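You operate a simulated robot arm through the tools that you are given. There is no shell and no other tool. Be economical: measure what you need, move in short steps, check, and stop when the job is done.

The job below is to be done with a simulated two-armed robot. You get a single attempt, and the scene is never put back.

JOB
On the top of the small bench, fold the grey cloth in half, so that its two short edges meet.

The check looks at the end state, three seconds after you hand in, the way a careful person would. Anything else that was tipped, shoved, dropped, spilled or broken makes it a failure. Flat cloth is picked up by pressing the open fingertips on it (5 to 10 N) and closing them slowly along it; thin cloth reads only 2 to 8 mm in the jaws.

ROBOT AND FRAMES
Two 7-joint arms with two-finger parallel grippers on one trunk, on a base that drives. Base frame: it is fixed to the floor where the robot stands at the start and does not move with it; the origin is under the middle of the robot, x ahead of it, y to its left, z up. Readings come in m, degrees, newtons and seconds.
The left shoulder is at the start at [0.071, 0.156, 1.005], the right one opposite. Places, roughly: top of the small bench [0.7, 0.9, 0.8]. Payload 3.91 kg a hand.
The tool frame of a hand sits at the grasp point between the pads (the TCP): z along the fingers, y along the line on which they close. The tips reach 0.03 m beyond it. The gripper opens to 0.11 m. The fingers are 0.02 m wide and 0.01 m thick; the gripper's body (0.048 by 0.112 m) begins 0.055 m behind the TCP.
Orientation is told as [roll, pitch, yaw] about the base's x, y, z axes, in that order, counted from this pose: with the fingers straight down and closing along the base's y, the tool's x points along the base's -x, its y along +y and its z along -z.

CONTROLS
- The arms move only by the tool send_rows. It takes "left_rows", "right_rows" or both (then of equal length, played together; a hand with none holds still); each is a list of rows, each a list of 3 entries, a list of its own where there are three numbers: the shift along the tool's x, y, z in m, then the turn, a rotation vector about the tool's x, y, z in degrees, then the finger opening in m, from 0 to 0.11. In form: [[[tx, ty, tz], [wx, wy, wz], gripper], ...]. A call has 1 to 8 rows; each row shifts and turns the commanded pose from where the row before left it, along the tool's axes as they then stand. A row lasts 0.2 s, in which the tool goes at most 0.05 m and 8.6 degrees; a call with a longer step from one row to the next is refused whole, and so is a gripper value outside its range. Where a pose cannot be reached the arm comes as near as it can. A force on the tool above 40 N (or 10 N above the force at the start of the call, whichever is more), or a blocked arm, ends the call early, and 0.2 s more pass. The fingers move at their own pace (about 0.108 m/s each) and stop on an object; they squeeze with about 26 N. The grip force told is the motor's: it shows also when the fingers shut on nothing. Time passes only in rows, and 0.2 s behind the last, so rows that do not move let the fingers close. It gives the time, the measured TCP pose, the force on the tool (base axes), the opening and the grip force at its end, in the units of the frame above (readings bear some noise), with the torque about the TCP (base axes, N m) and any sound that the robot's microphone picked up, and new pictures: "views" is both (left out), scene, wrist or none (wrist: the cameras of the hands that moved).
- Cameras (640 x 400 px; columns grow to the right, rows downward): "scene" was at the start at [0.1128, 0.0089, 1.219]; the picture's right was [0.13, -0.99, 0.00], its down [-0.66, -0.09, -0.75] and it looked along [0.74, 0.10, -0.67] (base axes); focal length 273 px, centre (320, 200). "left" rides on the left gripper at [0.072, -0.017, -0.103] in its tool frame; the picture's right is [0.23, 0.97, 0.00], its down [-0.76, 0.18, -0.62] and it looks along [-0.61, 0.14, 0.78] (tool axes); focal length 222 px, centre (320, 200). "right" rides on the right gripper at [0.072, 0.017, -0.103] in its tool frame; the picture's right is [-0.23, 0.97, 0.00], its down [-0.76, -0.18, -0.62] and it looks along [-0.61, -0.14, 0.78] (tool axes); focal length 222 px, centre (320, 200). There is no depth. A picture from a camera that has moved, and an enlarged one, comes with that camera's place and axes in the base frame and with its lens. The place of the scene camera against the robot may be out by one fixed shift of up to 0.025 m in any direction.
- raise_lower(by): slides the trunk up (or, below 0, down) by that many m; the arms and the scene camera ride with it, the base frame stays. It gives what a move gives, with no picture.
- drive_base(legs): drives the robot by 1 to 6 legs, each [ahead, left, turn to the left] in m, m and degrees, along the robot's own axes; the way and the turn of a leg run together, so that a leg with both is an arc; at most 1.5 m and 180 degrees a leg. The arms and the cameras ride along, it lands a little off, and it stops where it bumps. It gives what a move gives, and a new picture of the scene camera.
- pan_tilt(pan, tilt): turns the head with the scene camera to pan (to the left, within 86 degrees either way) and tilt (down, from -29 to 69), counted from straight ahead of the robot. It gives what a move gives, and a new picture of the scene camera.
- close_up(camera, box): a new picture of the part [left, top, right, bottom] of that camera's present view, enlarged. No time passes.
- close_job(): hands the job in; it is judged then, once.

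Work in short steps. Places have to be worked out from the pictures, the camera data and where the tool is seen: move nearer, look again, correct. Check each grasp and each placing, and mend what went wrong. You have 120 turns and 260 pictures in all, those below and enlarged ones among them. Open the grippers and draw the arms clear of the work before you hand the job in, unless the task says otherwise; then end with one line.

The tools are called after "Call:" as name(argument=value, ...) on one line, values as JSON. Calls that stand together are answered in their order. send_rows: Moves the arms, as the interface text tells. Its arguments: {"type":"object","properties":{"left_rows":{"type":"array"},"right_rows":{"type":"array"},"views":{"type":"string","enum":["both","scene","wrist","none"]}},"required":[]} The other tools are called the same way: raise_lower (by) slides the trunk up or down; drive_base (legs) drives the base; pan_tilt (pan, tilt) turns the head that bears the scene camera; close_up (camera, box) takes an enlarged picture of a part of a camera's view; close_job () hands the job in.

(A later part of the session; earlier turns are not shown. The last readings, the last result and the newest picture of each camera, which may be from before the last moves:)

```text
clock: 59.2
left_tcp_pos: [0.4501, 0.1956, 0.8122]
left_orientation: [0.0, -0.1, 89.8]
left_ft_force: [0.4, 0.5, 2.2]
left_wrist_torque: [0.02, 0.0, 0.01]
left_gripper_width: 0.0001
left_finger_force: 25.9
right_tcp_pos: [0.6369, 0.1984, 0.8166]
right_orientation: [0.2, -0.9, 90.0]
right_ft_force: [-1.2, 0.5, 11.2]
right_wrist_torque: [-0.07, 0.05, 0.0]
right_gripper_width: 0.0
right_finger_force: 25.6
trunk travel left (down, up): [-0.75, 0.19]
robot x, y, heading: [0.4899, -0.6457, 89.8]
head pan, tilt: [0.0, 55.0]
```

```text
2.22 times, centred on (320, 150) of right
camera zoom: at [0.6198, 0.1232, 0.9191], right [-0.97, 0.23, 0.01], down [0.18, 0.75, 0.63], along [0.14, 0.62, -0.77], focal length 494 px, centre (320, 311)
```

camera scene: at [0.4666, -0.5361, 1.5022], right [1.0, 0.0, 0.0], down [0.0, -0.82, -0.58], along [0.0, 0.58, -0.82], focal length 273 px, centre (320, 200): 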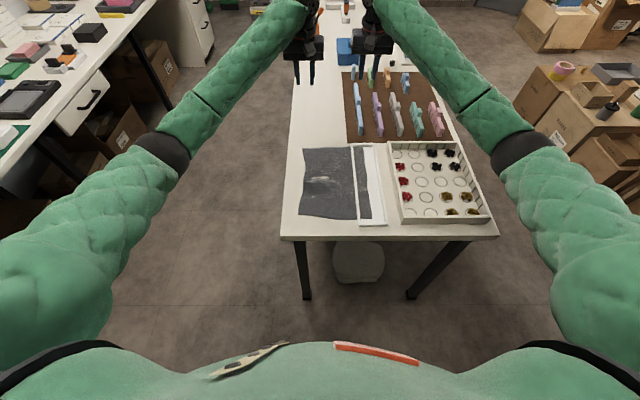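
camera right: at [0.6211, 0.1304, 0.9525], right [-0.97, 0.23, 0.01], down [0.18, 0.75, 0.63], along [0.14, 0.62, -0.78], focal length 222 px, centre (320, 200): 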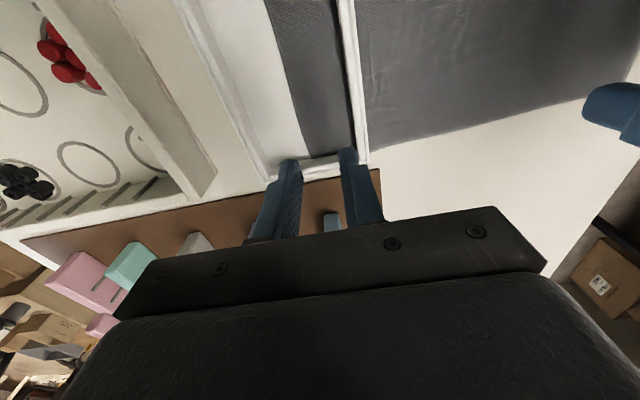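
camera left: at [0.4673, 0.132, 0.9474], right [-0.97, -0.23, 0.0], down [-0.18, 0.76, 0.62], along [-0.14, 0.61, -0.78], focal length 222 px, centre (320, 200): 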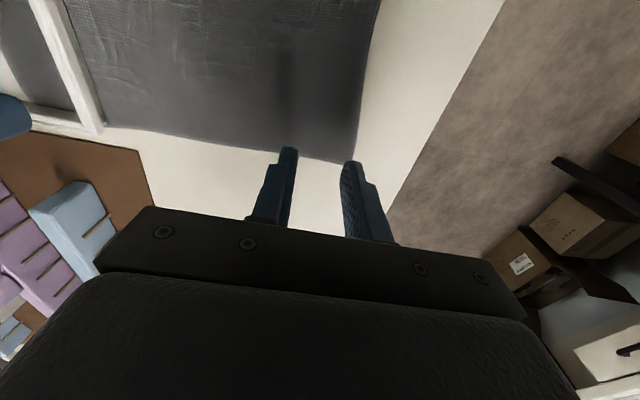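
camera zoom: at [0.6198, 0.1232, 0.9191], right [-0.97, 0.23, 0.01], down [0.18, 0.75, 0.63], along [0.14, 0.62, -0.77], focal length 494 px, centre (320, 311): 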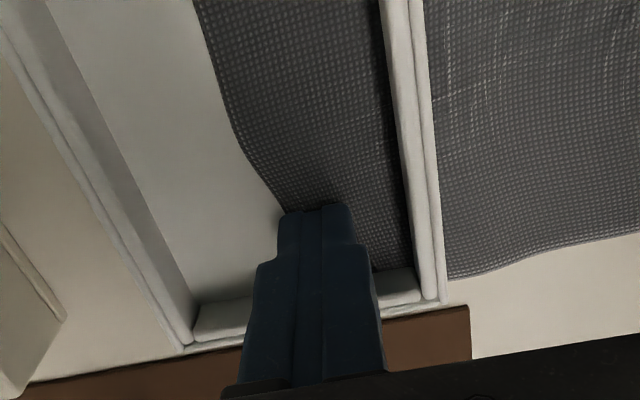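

Neither caught (width 0); the press was too light. I'll raise 5 mm, reopen wider, press down harder (~10 N) and try again.

Call:
send_rows(left_rows=[[[0, 0, -0.005], [0, 0, 0], 0.0], [[0, 0, 0], [0, 0, 0], 0.025], [[0, 0, 0], [0, 0, 0], 0.05], [[0, 0, 0.003], [0, 0, 0], 0.05], [[0, 0, 0.0022], [0, 0, 0], 0.05], [[0, 0, 0], [0, 0, 0], 0.05]], right_rows=[[[0, -0.003, -0.005], [0, 0, 0], 0.0], [[0, 0, 0], [0, 0, 0], 0.02], [[0, 0, 0], [0, 0, 0], 0.033], [[0, 0, 0.003], [0, 0, 0], 0.033], [[0, 0, 0.0022], [0, 0, 0], 0.033], [[0, 0, 0], [0, 0, 0], 0.033]], views="none")

Call:
close_up(camera="right", box=[200, 60, 440, 240])

Call:
close_up(camera="left", box=[200, 60, 440, 240])

```text
clock: 60.6
left_tcp_pos: [0.4491, 0.194, 0.812]
left_orientation: [0.1, -0.1, 89.9]
left_ft_force: [0.6, 1.3, 7.0]
left_wrist_torque: [0.09, -0.08, 0.04]
left_gripper_width: 0.0503
left_finger_force: 0.1
right_tcp_pos: [0.6395, 0.1981, 0.8166]
right_orientation: [0.3, -0.8, 90.0]
right_ft_force: [0.4, -0.1, 5.4]
right_wrist_torque: [-0.02, 0.08, -0.05]
right_gripper_width: 0.0329
right_finger_force: 0.1
trunk travel left (down, up): [-0.75, 0.19]
robot x, y, heading: [0.4888, -0.6492, 89.8]
head pan, tilt: [0.0, 55.0]
```

```text
2.22 times, centred on (320, 150) of right
camera zoom: at [0.6233, 0.1235, 0.919], right [-0.97, 0.23, 0.01], down [0.18, 0.75, 0.63], along [0.14, 0.62, -0.77], focal length 494 px, centre (320, 311)
```

zoom: 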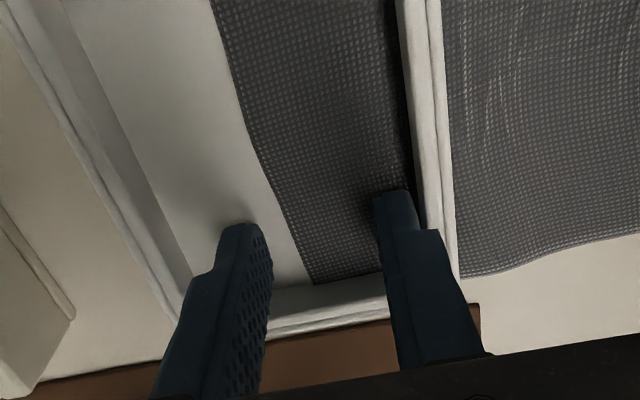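

```text
2.22 times, centred on (320, 150) of left
camera zoom: at [0.467, 0.1223, 0.9157], right [-0.97, -0.23, 0.0], down [-0.18, 0.76, 0.62], along [-0.14, 0.61, -0.78], focal length 494 px, centre (320, 311)
```

zoom: 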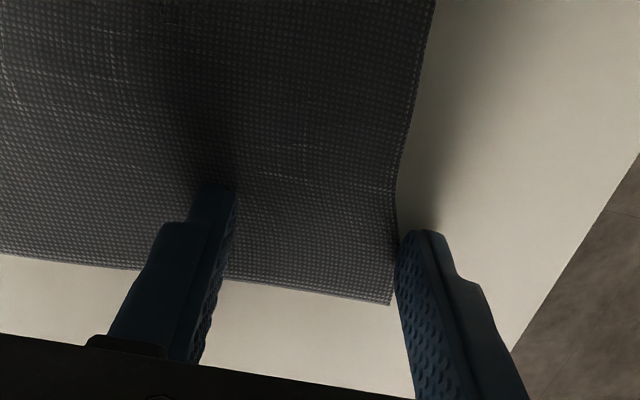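

Forces are 7 N and 5 N, with each cloth edge between the fingers. I'll close slowly with a touch more press.

Call:
send_rows(left_rows=[[[0, 0, 0.0003], [0, 0, 0], 0.044], [[0, 0, 0], [0, 0, 0], 0.037], [[0, 0, 0], [0, 0, 0], 0.03], [[0, 0, 0], [0, 0, 0], 0.022], [[0, 0, 0], [0, 0, 0], 0.014], [[0, 0, 0], [0, 0, 0], 0.006], [[0, 0, 0], [0, 0, 0], 0.0], [[0, 0, 0], [0, 0, 0], 0.0]], right_rows=[[[0, 0, 0.0004], [0, 0, 0], 0.03], [[0, 0, 0], [0, 0, 0], 0.026], [[0, 0, 0], [0, 0, 0], 0.021], [[0, 0, 0], [0, 0, 0], 0.016], [[0, 0, 0], [0, 0, 0], 0.011], [[0, 0, 0], [0, 0, 0], 0.006], [[0, 0, 0], [0, 0, 0], 0.0], [[0, 0, 0], [0, 0, 0], 0.0]], views="none")

Call:
close_up(camera="right", box=[200, 60, 440, 240])

Call:
close_up(camera="left", box=[200, 60, 440, 240])

```text
clock: 62.4
left_tcp_pos: [0.4511, 0.1933, 0.8112]
left_orientation: [0.0, -0.2, 90.0]
left_ft_force: [5.8, 0.6, 3.2]
left_wrist_torque: [0.02, -0.22, 0.01]
left_gripper_width: 0.0018
left_finger_force: 26.2
right_tcp_pos: [0.6413, 0.1976, 0.8158]
right_orientation: [0.4, -0.8, 90.0]
right_ft_force: [-0.5, 1.5, 24.5]
right_wrist_torque: [-0.15, 0.05, -0.02]
right_gripper_width: 0.0
right_finger_force: 26.0
trunk travel left (down, up): [-0.75, 0.19]
robot x, y, heading: [0.4825, -0.6496, 90.0]
head pan, tilt: [0.0, 55.0]
```

```text
2.22 times, centred on (320, 150) of right
camera zoom: at [0.6234, 0.1227, 0.9189], right [-0.97, 0.23, 0.01], down [0.18, 0.75, 0.63], along [0.14, 0.62, -0.77], focal length 494 px, centre (320, 311)
```

zoom: 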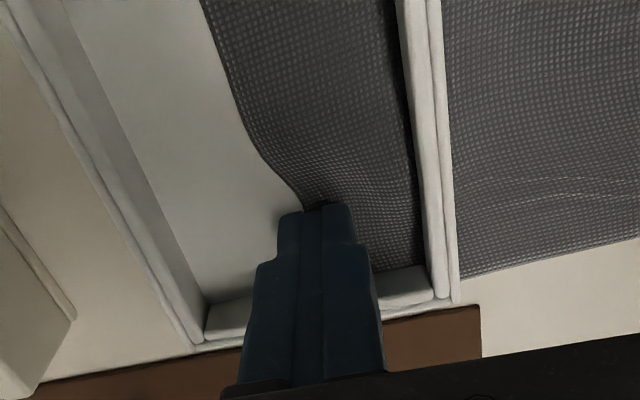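

```text
2.22 times, centred on (320, 150) of left
camera zoom: at [0.4672, 0.1215, 0.9159], right [-0.97, -0.23, 0.0], down [-0.18, 0.76, 0.62], along [-0.14, 0.61, -0.78], focal length 494 px, centre (320, 311)
```

zoom: 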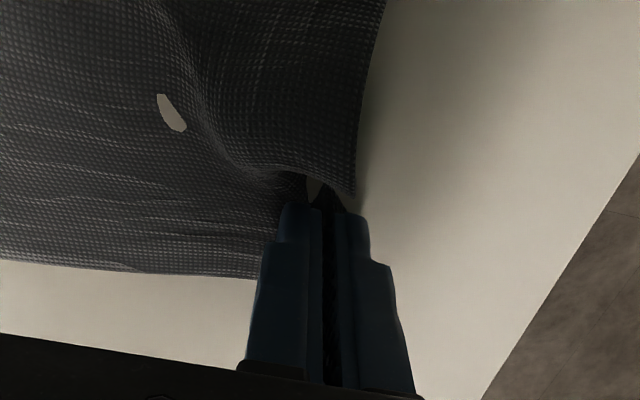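

The left hand has the cloth (1.8 mm); the right reads 0. I'll lift both 3 cm and see whether the right caught anything.

Call:
send_rows(left_rows=[[[0, 0, -0.005], [0, 0, 0], 0.0], [[0, 0, -0.01], [0, 0, 0], 0.0], [[0, 0, -0.015], [0, 0, 0], 0.0], [[0, 0, 0], [0, 0, 0], 0.0]], right_rows=[[[0, 0, -0.005], [0, 0, 0], 0.0], [[0, 0, -0.01], [0, 0, 0], 0.0], [[0, 0, -0.015], [0, 0, 0], 0.0], [[0, 0, 0], [0, 0, 0], 0.0]], views="none")

Call:
close_up(camera="scene", box=[270, 100, 410, 200])

```text
clock: 63.4
left_tcp_pos: [0.4501, 0.1966, 0.8395]
left_orientation: [-0.1, 0.1, 90.0]
left_ft_force: [6.6, 0.5, -0.7]
left_wrist_torque: [-0.02, -0.23, -0.01]
left_gripper_width: 0.002
left_finger_force: 26.2
right_tcp_pos: [0.6399, 0.197, 0.8456]
right_orientation: [0.2, -0.6, 90.0]
right_ft_force: [-0.4, 0.5, 0.4]
right_wrist_torque: [-0.02, -0.02, -0.03]
right_gripper_width: 0.0
right_finger_force: 25.8
trunk travel left (down, up): [-0.75, 0.19]
robot x, y, heading: [0.4852, -0.6484, 89.9]
head pan, tilt: [0.0, 55.0]
```

```text
4.00 times, centred on (340, 150) of scene
camera zoom: at [0.4666, -0.5267, 1.5008], right [1.0, 0.0, 0.0], down [0.0, -0.82, -0.57], along [0.0, 0.57, -0.82], focal length 1091 px, centre (240, 400)
```

zoom: 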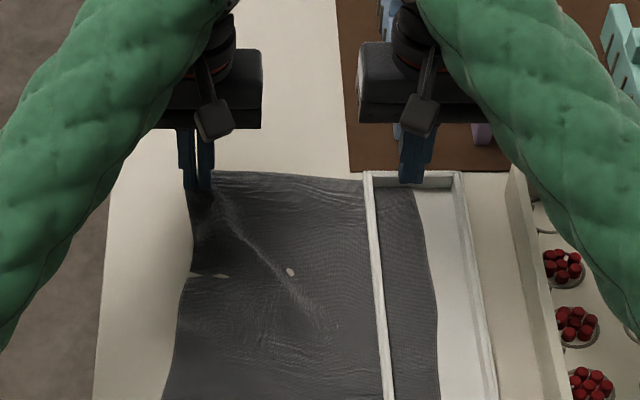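

The left hand holds the corner and the right missed. I'll back the right hand up and away. Then the left hand goes up and over the wall so the cloth is pulled upwards and the strip lifts over the wall.

Call:
send_rows(right_rows=[[[0, 0, -0.04], [0, 0, 0], 0.02], [[0, 0, -0.04], [0, 0, 0], 0.04], [[0, -0.03, -0.03], [0, 0, 0], 0.06], [[0, -0.03, -0.03], [0, 0, 0], 0.06], [[0, -0.04, -0.02], [0, 0, 0], 0.06], [[0, -0.04, 0], [0, 0, 0], 0.06]], left_rows=[[[0, -0.005, -0.02], [0, 0, 0], 0.0], [[0, -0.01, -0.02], [0, 0, 0], 0.0], [[0, -0.015, -0.02], [0, 0, 0], 0.0], [[0, -0.015, -0.02], [0, 0, 0], 0.0], [[0, -0.015, -0.02], [0, 0, 0], 0.0], [[0, -0.015, -0.02], [0, 0, 0], 0.0]], views="none")

Call:
close_up(camera="scene", box=[270, 100, 410, 200])

```text
clock: 64.8
left_tcp_pos: [0.5261, 0.1941, 0.959]
left_orientation: [0.3, -0.1, 90.0]
left_ft_force: [1.2, 0.4, -2.7]
left_wrist_torque: [0.01, -0.04, 0.03]
left_gripper_width: 0.002
left_finger_force: 26.3
right_tcp_pos: [0.7823, 0.1931, 1.0021]
right_orientation: [0.4, -0.6, 90.1]
right_ft_force: [-0.6, -0.8, -0.4]
right_wrist_torque: [0.0, -0.05, -0.03]
right_gripper_width: 0.0597
right_finger_force: 0.0
trunk travel left (down, up): [-0.75, 0.19]
robot x, y, heading: [0.4845, -0.6491, 90.1]
head pan, tilt: [0.0, 55.0]
```

```text
4.00 times, centred on (340, 150) of scene
camera zoom: at [0.4678, -0.5271, 1.5007], right [1.0, 0.0, 0.0], down [0.0, -0.82, -0.57], along [0.0, 0.57, -0.82], focal length 1091 px, centre (240, 400)
```

zoom: 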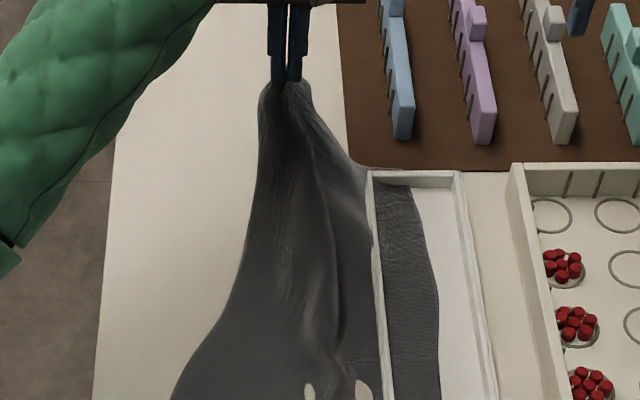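

The cloth is lifting but still held at the wall. I'll continue up and over the tray.

Call:
send_rows(left_rows=[[[0, -0.018, -0.02], [0, 0, 0], 0.0], [[0, -0.018, -0.02], [0, 0, 0], 0.0], [[0, -0.018, -0.02], [0, 0, 0], 0.0], [[0, -0.018, -0.02], [0, 0, 0], 0.0], [[0, -0.015, -0.02], [0, 0, 0], 0.0], [[0, 0, -0.015], [0, 0, 0], 0.0]], right_rows=[[[0, -0.03, 0], [0, 0, 0], 0.06], [[0, -0.03, 0], [0, 0, 0], 0.06], [[0, 0, 0], [0, 0, 0], 0.06], [[0, 0, 0], [0, 0, 0], 0.06], [[0, 0, 0], [0, 0, 0], 0.06], [[0, 0, 0], [0, 0, 0], 0.06]], views="none")

Call:
close_up(camera="scene", box=[260, 70, 420, 220])

```text
clock: 66.2
left_tcp_pos: [0.613, 0.1955, 1.0756]
left_orientation: [-0.1, 0.1, 89.9]
left_ft_force: [-1.1, -0.9, 0.4]
left_wrist_torque: [0.0, 0.0, 0.03]
left_gripper_width: 0.0001
left_finger_force: 25.9
right_tcp_pos: [0.8405, 0.1934, 1.0007]
right_orientation: [0.3, -0.7, 89.9]
right_ft_force: [-0.1, -0.3, -0.3]
right_wrist_torque: [0.0, 0.02, 0.03]
right_gripper_width: 0.0597
right_finger_force: 0.1
trunk travel left (down, up): [-0.75, 0.19]
robot x, y, heading: [0.4857, -0.6464, 89.8]
head pan, tilt: [0.0, 55.0]
```

```text
2.67 times, centred on (340, 145) of scene
camera zoom: at [0.4661, -0.5267, 1.5008], right [1.0, 0.0, 0.0], down [0.0, -0.82, -0.57], along [0.0, 0.57, -0.82], focal length 728 px, centre (267, 347)
```

zoom: 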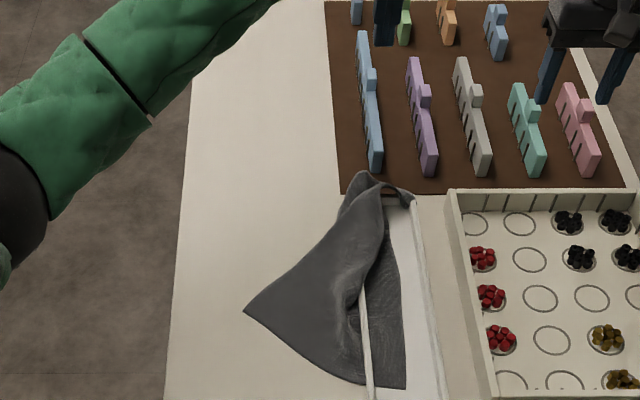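

The cloth slipped off the left hand and fell over the wall. I'll look closely at its state.

Call:
close_up(camera="scene", box=[310, 125, 380, 175])

Call:
close_up(camera="scene", box=[300, 170, 400, 235])

Call:
close_up(camera="left", box=[0, 0, 640, 260])

```text
8.00 times, centred on (345, 150) of scene
camera zoom: at [0.4661, -0.5267, 1.5008], right [1.0, 0.0, 0.0], down [0.0, -0.82, -0.57], along [0.0, 0.57, -0.82], focal length 2183 px, centre (120, 600)
```

zoom: 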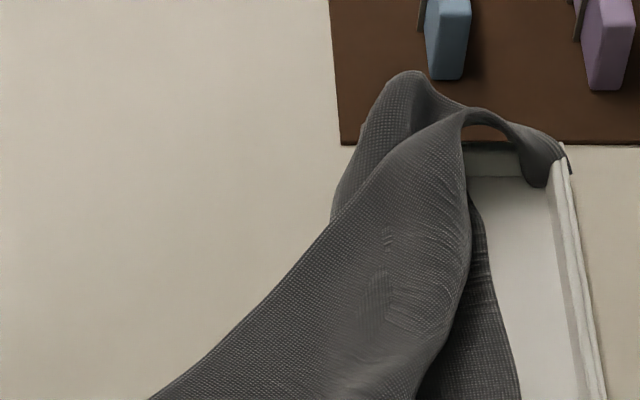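

```text
6.15 times, centred on (350, 202) of scene
camera zoom: at [0.4661, -0.5267, 1.5008], right [1.0, 0.0, 0.0], down [0.0, -0.82, -0.57], along [0.0, 0.57, -0.82], focal length 1679 px, centre (135, 185)
```

zoom: 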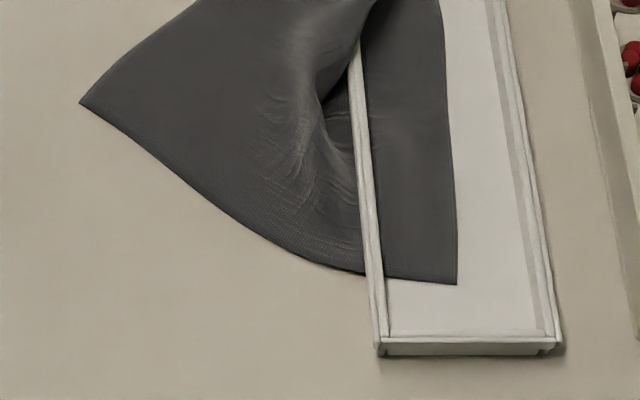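

```text
1.00 times, centred on (320, 130) of left (not enlarged: the box is as wide or as high as the picture)
camera zoom: at [0.6304, 0.1225, 1.1802], right [-0.97, -0.23, 0.0], down [-0.18, 0.76, 0.62], along [-0.14, 0.61, -0.78], focal length 222 px, centre (320, 270)
```

zoom: 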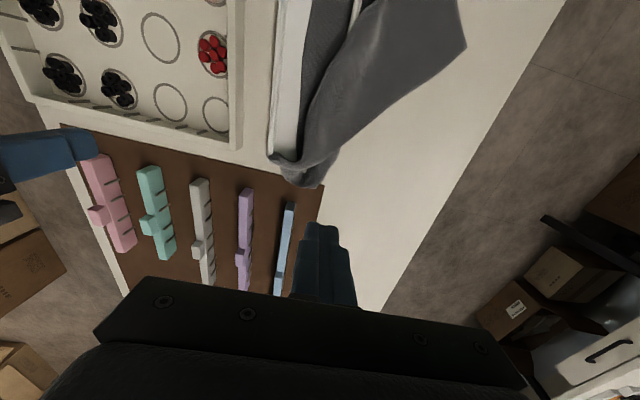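

The cloth is now draped over the far end of the tray and still caught through the wall. Gripping with the fingers closing along y (yaw 0) would bunch the cloth more firmly and fit inside the tray channel. I'll turn both hands to yaw 0 up high.

Call:
send_rows(left_rows=[[[0, 0, 0], [0, 0, 8.5], 0.05], [[0, 0, 0], [0, 0, 8.5], 0.05], [[0, 0, 0], [0, 0, 8.5], 0.05], [[0, 0, 0], [0, 0, 8.5], 0.05], [[0, 0, 0], [0, 0, 8.5], 0.05], [[0, 0, 0], [0, 0, 8.5], 0.05], [[0, 0, 0], [0, 0, 8.5], 0.05], [[0, 0, 0], [0, 0, 8.5], 0.05]], right_rows=[[[0, 0, 0], [0, 0, 8.5], 0.05], [[0, 0, 0], [0, 0, 8.5], 0.05], [[0, 0, 0], [0, 0, 8.5], 0.05], [[0, 0, 0], [0, 0, 8.5], 0.05], [[0, 0, 0], [0, 0, 8.5], 0.05], [[0, 0, 0], [0, 0, 8.5], 0.05], [[0, 0, 0], [0, 0, 8.5], 0.05], [[0, 0, 0], [0, 0, 8.5], 0.05]], views="none")

Call:
send_rows(left_rows=[[[0, 0, 0], [0, 0, 8], 0.05], [[0, 0, 0], [0, 0, 8], 0.05], [[0, 0, 0], [0, 0, 6], 0.05], [[0, 0, 0], [0, 0, 0], 0.05]], right_rows=[[[0, 0, 0], [0, 0, 8], 0.05], [[0, 0, 0], [0, 0, 8], 0.05], [[0, 0, 0], [0, 0, 6], 0.05], [[0, 0, 0], [0, 0, 0], 0.05]], views="both")

```text
clock: 68.0
left_tcp_pos: [0.6134, 0.1945, 1.0763]
left_orientation: [-0.1, 0.0, 21.8]
left_ft_force: [0.8, 1.0, -0.4]
left_wrist_torque: [0.01, 0.0, 0.02]
left_gripper_width: 0.05
left_finger_force: 0.1
right_tcp_pos: [0.8398, 0.1961, 1.004]
right_orientation: [0.8, 0.0, 21.8]
right_ft_force: [0.0, 0.8, 0.4]
right_wrist_torque: [0.0, -0.01, 0.03]
right_gripper_width: 0.0495
right_finger_force: 0.0
trunk travel left (down, up): [-0.75, 0.19]
robot x, y, heading: [0.4865, -0.6429, 89.8]
head pan, tilt: [0.0, 55.0]
```

```text
clock: 69.0
left_tcp_pos: [0.6126, 0.1953, 1.0747]
left_orientation: [0.0, 0.0, -0.2]
left_ft_force: [0.1, 0.1, -0.3]
left_wrist_torque: [-0.02, -0.01, 0.0]
left_gripper_width: 0.0502
left_finger_force: 0.1
right_tcp_pos: [0.8398, 0.1948, 1.0037]
right_orientation: [0.7, 0.3, -0.1]
right_ft_force: [-0.1, -0.3, -0.1]
right_wrist_torque: [0.04, -0.01, 0.01]
right_gripper_width: 0.0501
right_finger_force: 0.0
trunk travel left (down, up): [-0.75, 0.19]
robot x, y, heading: [0.4885, -0.6487, 89.8]
head pan, tilt: [0.0, 55.0]
camera scene: at [0.4663, -0.5269, 1.5008], right [1.0, 0.0, 0.0], down [0.0, -0.82, -0.57], along [0.0, 0.57, -0.82], focal length 273 px, centre (320, 200)
camera right: at [0.768, 0.2107, 1.1076], right [0.23, 0.97, 0.01], down [0.76, -0.19, 0.62], along [0.6, -0.13, -0.79], focal length 222 px, centre (320, 200)
camera left: at [0.5407, 0.1789, 1.179], right [-0.22, 0.97, 0.0], down [0.76, 0.18, 0.62], along [0.61, 0.14, -0.78], focal length 222 px, centre (320, 200)
```

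scene: 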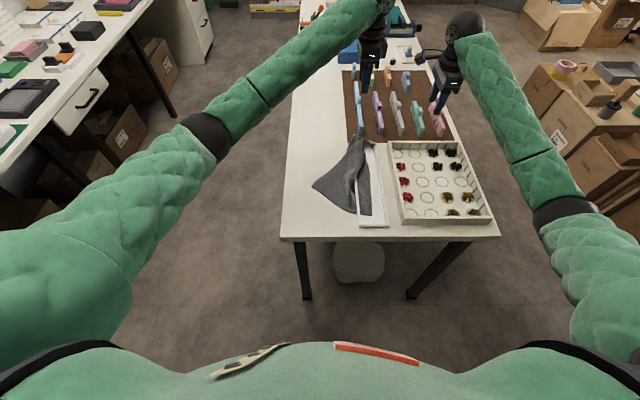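
right: 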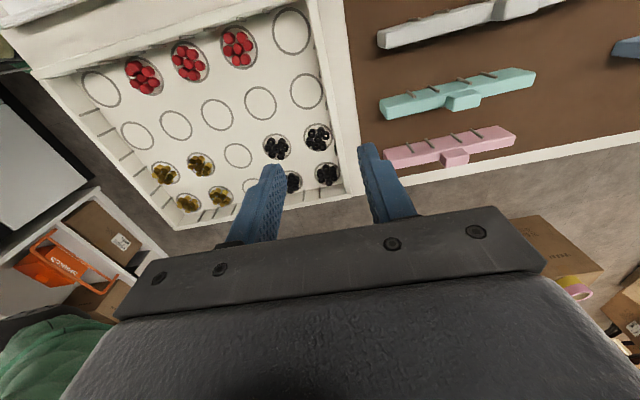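
left: 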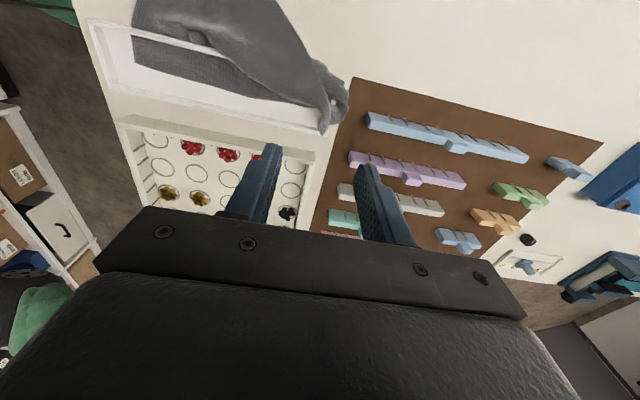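

I'll move the left hand back over the near side to see the wall crossing from the -x side.

Call:
send_rows(left_rows=[[[0.03, -0.02, 0.0], [0, 0, 0], 0.05], [[0.03, -0.02, 0.01], [0, 0, 0], 0.05], [[0.03, -0.02, 0.01], [0, 0, 0], 0.05], [[0.03, -0.02, 0.01], [0, 0, 0], 0.05], [[0.03, -0.02, 0.02], [0, 0, 0], 0.05], [[0.02, -0.02, 0.02], [0, 0, 0], 0.05]], views="none")

Call:
close_up(camera="left", box=[120, 0, 520, 230])

```text
clock: 70.4
left_tcp_pos: [0.4407, 0.0743, 1.0049]
left_orientation: [0.1, 0.0, -0.1]
left_ft_force: [-0.9, -0.9, -0.2]
left_wrist_torque: [-0.01, -0.01, 0.03]
left_gripper_width: 0.05
left_finger_force: 0.0
right_tcp_pos: [0.8402, 0.1953, 1.0042]
right_orientation: [0.7, 0.2, -0.1]
right_ft_force: [-1.3, 0.0, -0.2]
right_wrist_torque: [-0.02, -0.02, 0.01]
right_gripper_width: 0.0502
right_finger_force: 0.1
trunk travel left (down, up): [-0.75, 0.19]
robot x, y, heading: [0.4918, -0.6506, 89.8]
head pan, tilt: [0.0, 55.0]
```

```text
1.60 times, centred on (320, 115) of left
camera zoom: at [0.3699, 0.0579, 1.1102], right [-0.23, 0.97, 0.0], down [0.76, 0.18, 0.62], along [0.61, 0.14, -0.78], focal length 355 px, centre (320, 336)
```

zoom: 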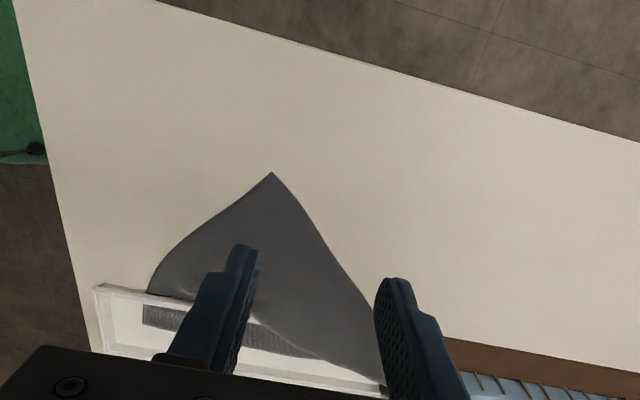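

The cloth's near-left corner is at ≈(.46,.035). The strip still lies in the tray from y≈-.085 up. I'll bring the right hand over the strip at (.633, 0).

Call:
send_rows(right_rows=[[[0.0259, -0.0244, 0.008], [0, 0, 0], 0.05], [[0.0259, -0.0244, 0.01], [0, 0, 0], 0.05], [[0.0259, -0.0244, 0.01], [0, 0, 0], 0.05], [[0.0259, -0.0244, 0.01], [0, 0, 0], 0.05], [[0.0259, -0.0244, 0.02], [0, 0, 0], 0.05], [[0.0259, -0.0244, 0.025], [0, 0, 0], 0.05], [[0.0259, -0.0244, 0.025], [0, 0, 0], 0.05], [[0.0259, -0.0244, 0.025], [0, 0, 0], 0.05]], views="both")

Call:
close_up(camera="scene", box=[290, 120, 420, 240])

```text
clock: 72.2
left_tcp_pos: [0.4414, 0.0737, 1.0063]
left_orientation: [0.1, -0.1, -0.1]
left_ft_force: [-1.1, -0.4, 0.0]
left_wrist_torque: [-0.01, -0.01, 0.0]
left_gripper_width: 0.0501
left_finger_force: 0.0
right_tcp_pos: [0.6285, 0.001, 0.8701]
right_orientation: [0.7, 0.2, 0.0]
right_ft_force: [-0.1, -0.4, 0.0]
right_wrist_torque: [0.03, -0.02, 0.02]
right_gripper_width: 0.0502
right_finger_force: 0.1
trunk travel left (down, up): [-0.75, 0.19]
robot x, y, heading: [0.4865, -0.6531, 89.9]
head pan, tilt: [0.0, 55.0]
camera scene: at [0.4653, -0.5274, 1.501], right [1.0, 0.0, 0.0], down [0.0, -0.82, -0.57], along [0.0, 0.57, -0.82], focal length 273 px, centre (320, 200)
camera right: at [0.5568, 0.0157, 0.9742], right [0.23, 0.97, 0.01], down [0.76, -0.19, 0.62], along [0.6, -0.13, -0.79], focal length 222 px, centre (320, 200)
```

scene: 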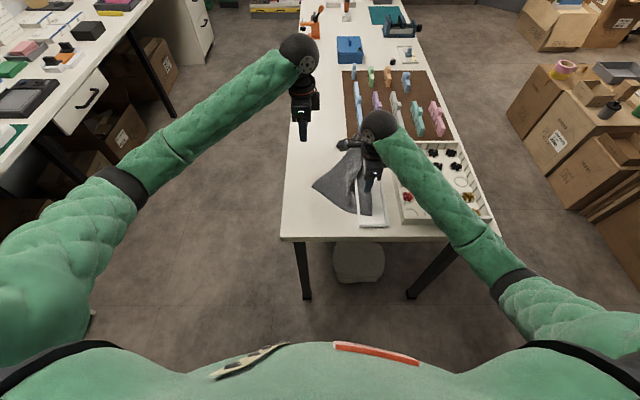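
right: 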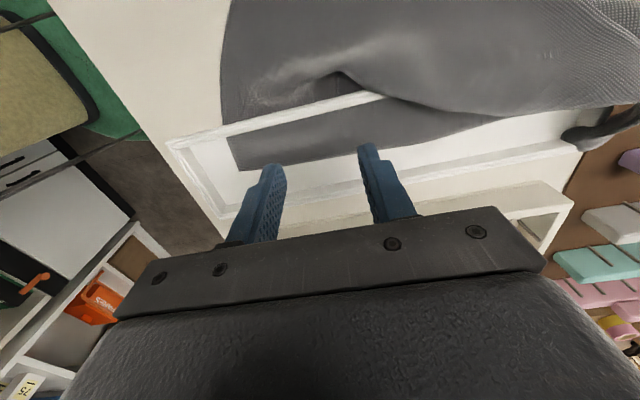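

```text
3.33 times, centred on (355, 180) of scene
camera zoom: at [0.4653, -0.5274, 1.501], right [1.0, 0.0, 0.0], down [0.0, -0.82, -0.57], along [0.0, 0.57, -0.82], focal length 910 px, centre (203, 267)
```

zoom: 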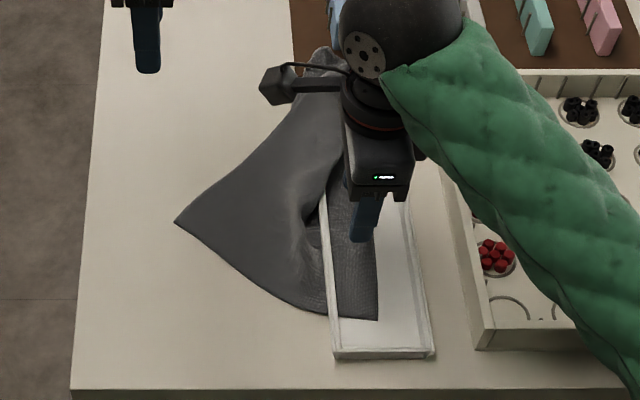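

From here the fingers will land on the strip, between the wall and its edge. I'll lower to near contact.

Call:
send_rows(right_rows=[[[0, 0, 0.015], [0, 0, 0], 0.05], [[0, 0, 0.015], [0, 0, 0], 0.05], [[0, 0, 0.012], [0, 0, 0], 0.05], [[0, 0, 0.006], [0, 0, 0], 0.05], [[0, 0, 0.003], [0, 0, 0], 0.05], [[0, 0, 0], [0, 0, 0], 0.05]], views="none")

Call:
close_up(camera="right", box=[180, 40, 500, 240])

```text
clock: 73.6
left_tcp_pos: [0.4413, 0.0753, 1.0056]
left_orientation: [0.0, 0.0, -0.2]
left_ft_force: [0.1, 0.9, 0.2]
left_wrist_torque: [0.03, 0.02, -0.01]
left_gripper_width: 0.0501
left_finger_force: 0.1
right_tcp_pos: [0.632, 0.0021, 0.8183]
right_orientation: [0.7, 0.3, 0.0]
right_ft_force: [-0.2, 0.4, 0.1]
right_wrist_torque: [0.03, -0.03, -0.02]
right_gripper_width: 0.0502
right_finger_force: 0.0
trunk travel left (down, up): [-0.75, 0.19]
robot x, y, heading: [0.4859, -0.6472, 90.0]
head pan, tilt: [0.0, 55.0]
```

```text
2.00 times, centred on (340, 140) of right
camera zoom: at [0.5598, 0.0178, 0.9222], right [0.23, 0.97, 0.01], down [0.76, -0.19, 0.62], along [0.6, -0.13, -0.79], focal length 444 px, centre (280, 320)
```

zoom: 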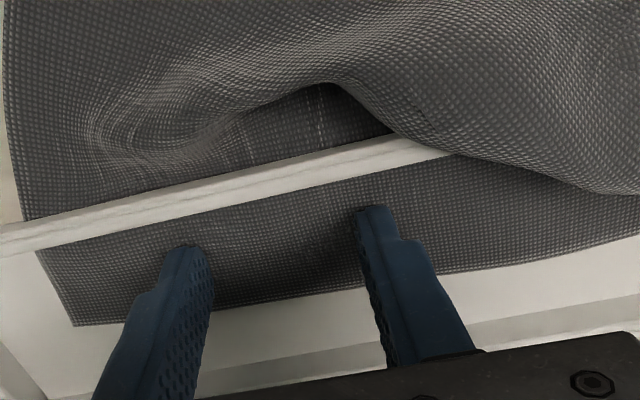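

Just above the strip. I'll press down in sub-millimetre steps.

Call:
send_rows(right_rows=[[[0, 0, 0.001], [0, 0, 0], 0.05], [[0, 0, 0.001], [0, 0, 0], 0.05], [[0, 0, 0.0005], [0, 0, 0], 0.05], [[0, 0, 0], [0, 0, 0], 0.05]], views="none")

```text
clock: 74.6
left_tcp_pos: [0.442, 0.0754, 1.0057]
left_orientation: [0.1, 0.0, -0.1]
left_ft_force: [0.6, 0.8, 0.8]
left_wrist_torque: [-0.01, -0.01, 0.02]
left_gripper_width: 0.05
left_finger_force: 0.1
right_tcp_pos: [0.6324, 0.0022, 0.8175]
right_orientation: [0.7, 0.3, 0.0]
right_ft_force: [0.6, 1.2, 11.6]
right_wrist_torque: [-0.38, -0.05, 0.04]
right_gripper_width: 0.0493
right_finger_force: 0.2
trunk travel left (down, up): [-0.75, 0.19]
robot x, y, heading: [0.4892, -0.6477, 90.3]
head pan, tilt: [0.0, 55.0]
```

11.6 N, mostly on one finger because of a 0.7° tilt. I'll level it and close slowly.

Call:
send_rows(right_rows=[[[0, 0, 0], [0.8, 0, 0], 0.05], [[0, 0, 0], [0, 0, 0], 0.044], [[0, 0, 0], [0, 0, 0], 0.037], [[0, 0, 0], [0, 0, 0], 0.03], [[0, 0, 0], [0, 0, 0], 0.022], [[0, 0, 0], [0, 0, 0], 0.014], [[0, 0, 0], [0, 0, 0], 0.006], [[0, 0, 0], [0, 0, 0], 0.0]], views="none")

Call:
close_up(camera="right", box=[180, 40, 500, 240])

```text
clock: 76.4
left_tcp_pos: [0.44, 0.0746, 1.0065]
left_orientation: [0.1, 0.0, -0.2]
left_ft_force: [-0.4, 0.5, 0.5]
left_wrist_torque: [-0.03, 0.03, -0.02]
left_gripper_width: 0.0503
left_finger_force: 0.1
right_tcp_pos: [0.6321, 0.0019, 0.8163]
right_orientation: [-0.1, 0.3, 0.0]
right_ft_force: [-2.4, -1.7, 14.0]
right_wrist_torque: [-0.09, 0.0, 0.01]
right_gripper_width: 0.0026
right_finger_force: 25.9
trunk travel left (down, up): [-0.75, 0.19]
robot x, y, heading: [0.4863, -0.6484, 89.8]
head pan, tilt: [0.0, 55.0]
```

```text
2.00 times, centred on (340, 140) of right
camera zoom: at [0.5594, 0.0183, 0.9203], right [0.23, 0.97, 0.0], down [0.76, -0.18, 0.62], along [0.6, -0.14, -0.79], focal length 444 px, centre (280, 320)
```

zoom: 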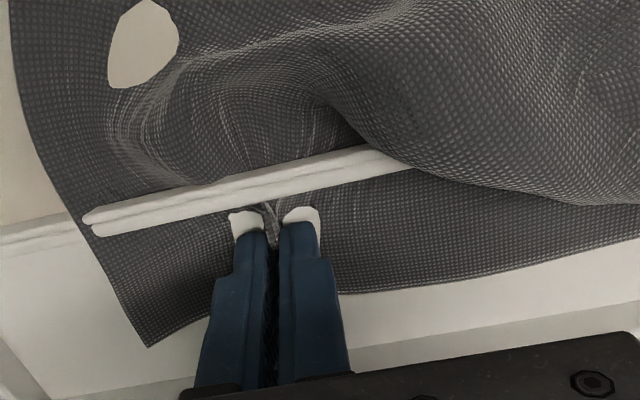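

Gripped (2.6 mm), and near the end the cloth has already come up onto the wall. I'll lift straight up slowly.

Call:
send_rows(right_rows=[[[0, 0, -0.005], [0, 0, 0], 0.0], [[0, 0, -0.01], [0, 0, 0], 0.0], [[0, 0, -0.01], [0, 0, 0], 0.0], [[0, 0, -0.015], [0, 0, 0], 0.0], [[0, 0, -0.015], [0, 0, 0], 0.0], [[0, 0, -0.015], [0, 0, 0], 0.0]], views="none")

Call:
close_up(camera="right", box=[180, 40, 500, 240])

Call:
close_up(camera="scene", box=[290, 120, 420, 240])

```text
clock: 77.8
left_tcp_pos: [0.4422, 0.0756, 1.0051]
left_orientation: [0.0, -0.1, -0.2]
left_ft_force: [-0.2, -0.1, 0.2]
left_wrist_torque: [0.01, -0.03, 0.02]
left_gripper_width: 0.0502
left_finger_force: 0.2
right_tcp_pos: [0.6328, 0.0027, 0.8842]
right_orientation: [0.0, 0.4, 0.0]
right_ft_force: [-7.1, 13.7, -14.1]
right_wrist_torque: [0.45, 0.32, 0.07]
right_gripper_width: 0.0023
right_finger_force: 26.0
trunk travel left (down, up): [-0.75, 0.19]
robot x, y, heading: [0.4909, -0.6478, 89.8]
head pan, tilt: [0.0, 55.0]
```

```text
2.00 times, centred on (340, 140) of right
camera zoom: at [0.5599, 0.0198, 0.9885], right [0.23, 0.97, 0.0], down [0.76, -0.18, 0.62], along [0.6, -0.14, -0.78], focal length 444 px, centre (280, 320)
```

zoom: 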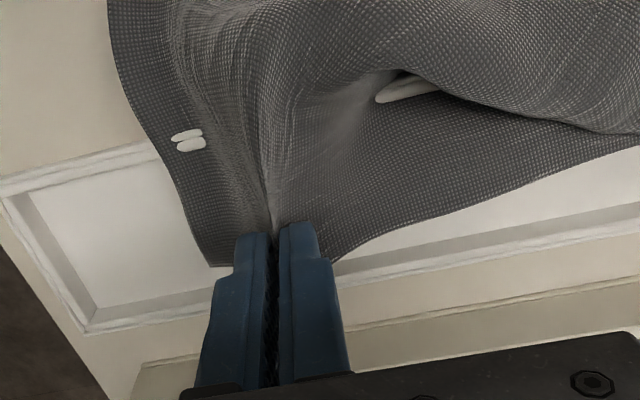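

```text
3.33 times, centred on (355, 180) of scene
camera zoom: at [0.4658, -0.525, 1.5005], right [1.0, 0.0, 0.0], down [0.0, -0.82, -0.57], along [0.0, 0.57, -0.82], focal length 910 px, centre (203, 267)
```

zoom: 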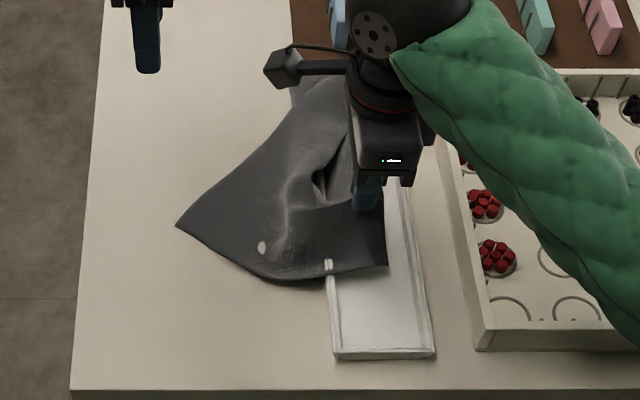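

The cloth is now coming over the wall. There's 20 N of tension from the far end, so I'll ease towards it (+y) and shift to -x while rising a little.

Call:
send_rows(right_rows=[[[0.0, 0.015, -0.005], [0, 0, 0], 0.0], [[0.005, 0.015, -0.005], [0, 0, 0], 0.0], [[0.01, 0.015, -0.01], [0, 0, 0], 0.0], [[0.01, 0.015, -0.015], [0, 0, 0], 0.0], [[0.01, 0.01, -0.015], [0, 0, 0], 0.0], [[0, 0, 0], [0, 0, 0], 0.0]], views="none")

Call:
close_up(camera="right", box=[120, 0, 600, 300])

Call:
close_up(camera="scene", box=[290, 120, 420, 240])

```text
clock: 79.2
left_tcp_pos: [0.4422, 0.0748, 1.0045]
left_orientation: [0.0, 0.1, -0.1]
left_ft_force: [-0.5, 0.1, 0.3]
left_wrist_torque: [-0.01, 0.03, 0.02]
left_gripper_width: 0.0499
left_finger_force: 0.0
right_tcp_pos: [0.5977, 0.0719, 0.9381]
right_orientation: [-0.1, 0.3, -0.1]
right_ft_force: [-0.5, 0.9, -1.3]
right_wrist_torque: [-0.01, 0.01, 0.0]
right_gripper_width: 0.0024
right_finger_force: 26.0
trunk travel left (down, up): [-0.75, 0.19]
robot x, y, heading: [0.4911, -0.6471, 90.1]
head pan, tilt: [0.0, 55.0]
```

```text
1.33 times, centred on (360, 150) of right
camera zoom: at [0.5263, 0.0885, 1.0405], right [0.23, 0.97, 0.0], down [0.76, -0.18, 0.62], along [0.6, -0.14, -0.79], focal length 296 px, centre (267, 267)
```

zoom: 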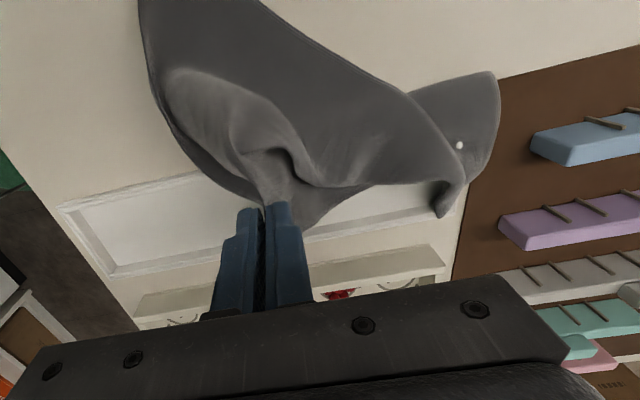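

```text
3.33 times, centred on (355, 180) of scene
camera zoom: at [0.4664, -0.5272, 1.5009], right [1.0, 0.0, 0.0], down [0.0, -0.82, -0.57], along [0.0, 0.57, -0.82], focal length 910 px, centre (203, 267)
```

zoom: 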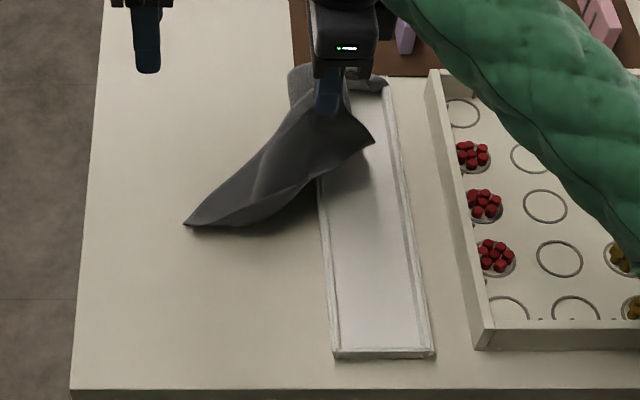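

The cloth is out of the tray, still held, and the tray is unmoved. I'll lift it high and away from the tray, towards -x, to see how it hangs.

Call:
send_rows(right_rows=[[[0.0, 0, -0.03], [0, 0, 0], 0.0], [[0.01, 0, -0.03], [0, 0, 0], 0.0], [[0.02, -0.005, -0.03], [0, 0, 0], 0.0], [[0.02, -0.01, -0.03], [0, 0, 0], 0.0], [[0.02, -0.01, -0.03], [0, 0, 0], 0.0], [[0.02, -0.01, -0.03], [0, 0, 0], 0.0], [[0.01, -0.01, -0.02], [0, 0, 0], 0.0], [[0, 0, 0], [0, 0, 0], 0.0]], left_rows=[[[0.03, 0, 0], [0, 0, 0], 0.05], [[0.03, 0, 0], [0, 0, 0], 0.05], [[0.02, 0, 0], [0, 0, 0], 0.05], [[0.02, 0, 0], [0, 0, 0], 0.05], [[0.02, 0, 0], [0, 0, 0], 0.05], [[0, 0, 0], [0, 0, 0], 0.05], [[0, 0, 0], [0, 0, 0], 0.05], [[0, 0, 0], [0, 0, 0], 0.05]], views="both")

Call:
close_up(camera="scene", box=[260, 60, 440, 240])

```text
clock: 81.0
left_tcp_pos: [0.3217, 0.0748, 1.0065]
left_orientation: [0.1, 0.1, -0.2]
left_ft_force: [0.0, 0.1, 0.0]
left_wrist_torque: [0.0, -0.02, 0.0]
left_gripper_width: 0.0498
left_finger_force: 0.0
right_tcp_pos: [0.4991, 0.0266, 1.1369]
right_orientation: [-0.1, 0.1, -0.1]
right_ft_force: [-0.3, -0.3, 0.1]
right_wrist_torque: [-0.05, -0.04, -0.03]
right_gripper_width: 0.0001
right_finger_force: 25.8
trunk travel left (down, up): [-0.75, 0.19]
robot x, y, heading: [0.493, -0.6514, 90.2]
head pan, tilt: [0.0, 55.0]
camera scene: at [0.4663, -0.5264, 1.5008], right [1.0, 0.0, 0.0], down [0.0, -0.82, -0.57], along [0.0, 0.57, -0.82], focal length 273 px, centre (320, 200)
camera right: at [0.4271, 0.0438, 1.2404], right [0.23, 0.97, 0.0], down [0.76, -0.18, 0.62], along [0.6, -0.14, -0.78], focal length 222 px, centre (320, 200)
camera left: at [0.2502, 0.059, 1.1103], right [-0.23, 0.97, 0.0], down [0.76, 0.18, 0.62], along [0.61, 0.14, -0.78], focal length 222 px, centre (320, 200)
```

scene: 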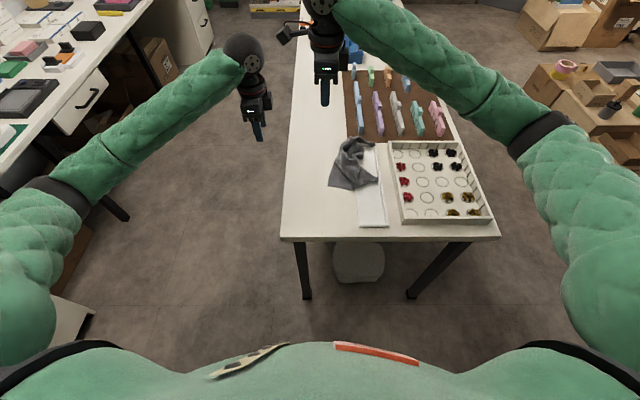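
right: 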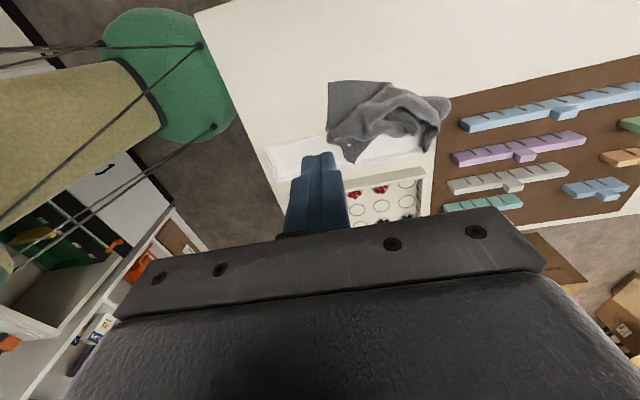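
left: 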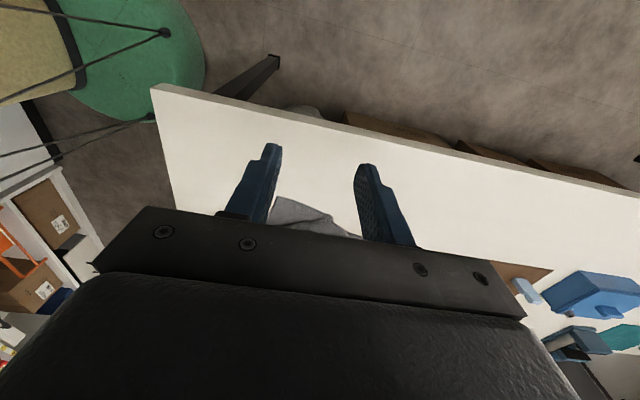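

```text
2.22 times, centred on (350, 150) of scene
camera zoom: at [0.4663, -0.5264, 1.5008], right [1.0, 0.0, 0.0], down [0.0, -0.82, -0.57], along [0.0, 0.57, -0.82], focal length 606 px, centre (253, 311)
```

zoom: 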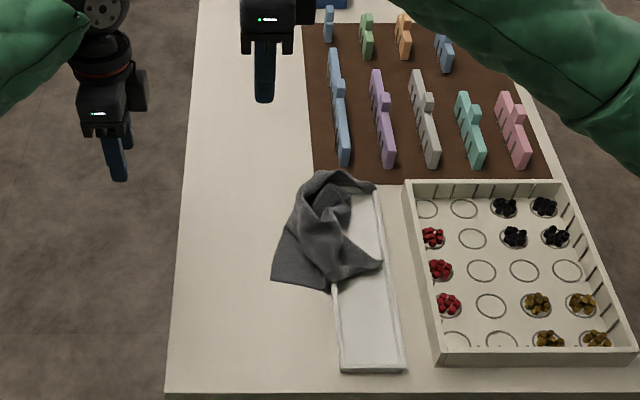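

The cloth slipped (still hooked at the tray's far end, I think) and is now heaped over the tray's far-left corner. I'll look closely at the heap.

Call:
close_up(camera="scene", box=[325, 130, 385, 195])

Call:
close_up(camera="right", box=[250, 60, 470, 190])

```text
6.15 times, centred on (355, 162) of scene
camera zoom: at [0.4663, -0.5264, 1.5008], right [1.0, 0.0, 0.0], down [0.0, -0.82, -0.57], along [0.0, 0.57, -0.82], focal length 1679 px, centre (105, 431)
```

zoom: 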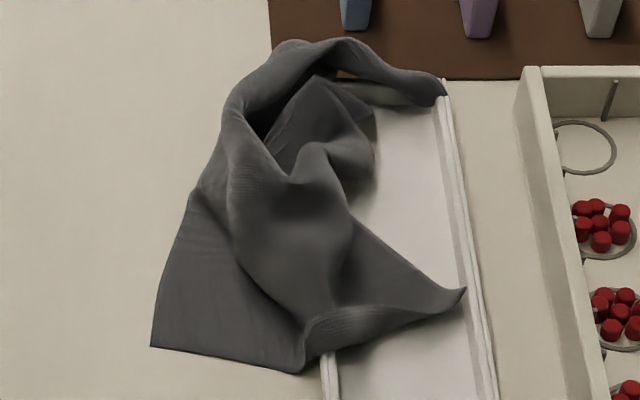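

```text
2.91 times, centred on (360, 125) of right
camera zoom: at [0.4271, 0.0438, 1.2404], right [0.23, 0.97, 0.0], down [0.76, -0.18, 0.62], along [0.6, -0.14, -0.78], focal length 646 px, centre (204, 418)
```

zoom: 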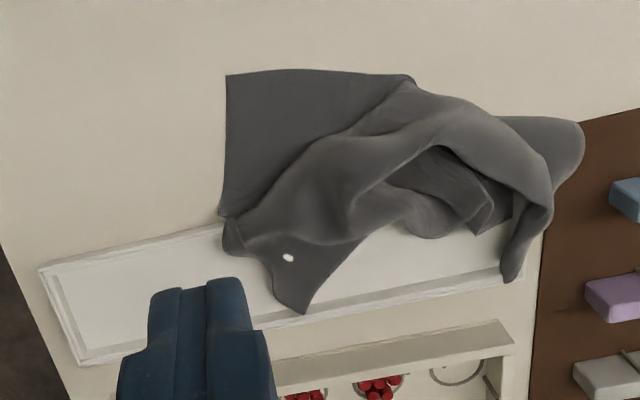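

The near short edge is fairly accessible: its NL corner lies flat at ≈(.512,.04) and its NR corner is in the tray at ≈(.68,.065). Holding these two corners would let the cloth hang by a short edge. I'll bring the right hand over NR for a closer look and the left hand above NL.

Call:
send_rows(right_rows=[[[-0.02, 0, 0.025], [0, 0, 0], 0.04], [[-0.02, 0, 0.025], [0, 0, 0], 0.04], [[-0.02, 0, 0.025], [0, 0, 0], 0.04], [[-0.02, 0, 0.025], [0, 0, 0], 0.04], [[-0.02, 0, 0.025], [0, 0, 0], 0.04], [[-0.02, 0, 0.025], [0, 0, 0], 0.04], [[-0.02, 0, 0.025], [0, 0, 0], 0.04], [[-0.02, 0, 0.02], [0, 0, 0], 0.04]], left_rows=[[[-0.02, -0.002, 0.0], [0, 0, 0], 0.04], [[-0.025, -0.002, 0.0], [0, 0, 0], 0.04], [[-0.025, -0.002, 0.01], [0, 0, 0], 0.04], [[-0.025, -0.002, 0.02], [0, 0, 0], 0.04], [[-0.025, -0.002, 0.025], [0, 0, 0], 0.04], [[-0.025, -0.002, 0.025], [0, 0, 0], 0.04], [[-0.03, -0.001, 0.03], [0, 0, 0], 0.04], [[-0.03, 0, 0.03], [0, 0, 0], 0.04]], views="wrist")

Call:
close_up(camera="scene", box=[300, 110, 400, 210])

```text
clock: 82.8
left_tcp_pos: [0.5257, 0.0641, 0.8671]
left_orientation: [0.1, 0.1, 0.1]
left_ft_force: [0.1, -0.6, 0.0]
left_wrist_torque: [-0.01, 0.0, -0.02]
left_gripper_width: 0.0399
left_finger_force: 0.1
right_tcp_pos: [0.6587, 0.0284, 0.9391]
right_orientation: [-0.2, 0.1, 0.0]
right_ft_force: [20.0, -3.2, -10.9]
right_wrist_torque: [0.25, 1.27, -0.01]
right_gripper_width: 0.0402
right_finger_force: 0.0
trunk travel left (down, up): [-0.75, 0.19]
robot x, y, heading: [0.4869, -0.6508, 89.9]
head pan, tilt: [0.0, 55.0]
camera right: at [0.588, 0.0452, 1.0428], right [0.23, 0.97, 0.0], down [0.76, -0.18, 0.62], along [0.6, -0.15, -0.78], focal length 222 px, centre (320, 200)
camera left: at [0.4548, 0.0468, 0.9709], right [-0.23, 0.97, 0.0], down [0.76, 0.18, 0.62], along [0.61, 0.14, -0.78], focal length 222 px, centre (320, 200)
```

right: 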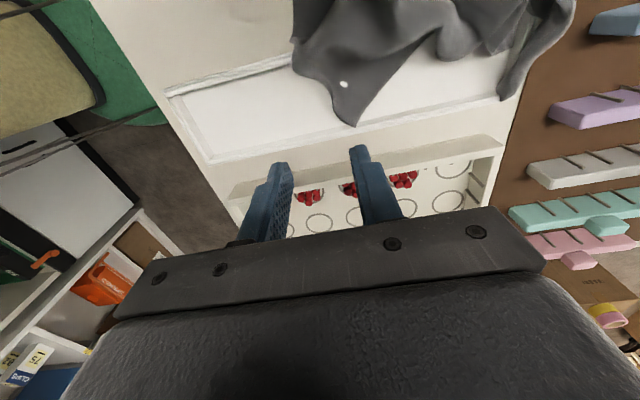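
left: 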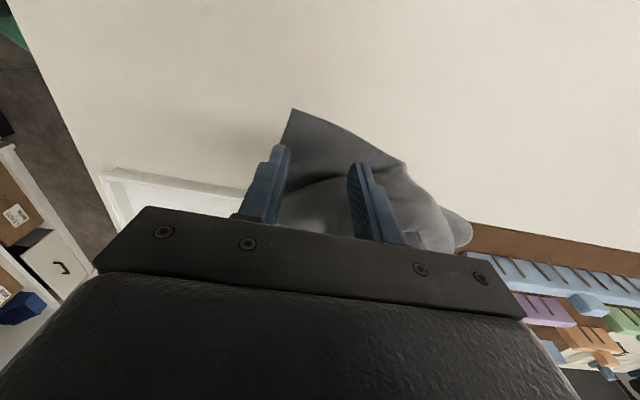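

```text
4.00 times, centred on (350, 160) of scene
camera zoom: at [0.4674, -0.5267, 1.501], right [1.0, 0.0, 0.0], down [0.0, -0.82, -0.57], along [0.0, 0.57, -0.82], focal length 1091 px, centre (200, 360)
```

zoom: 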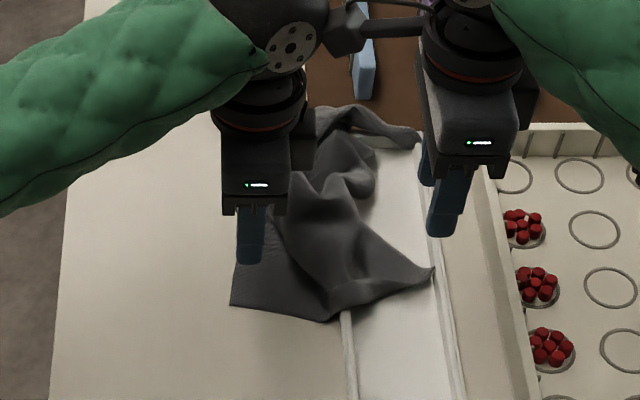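

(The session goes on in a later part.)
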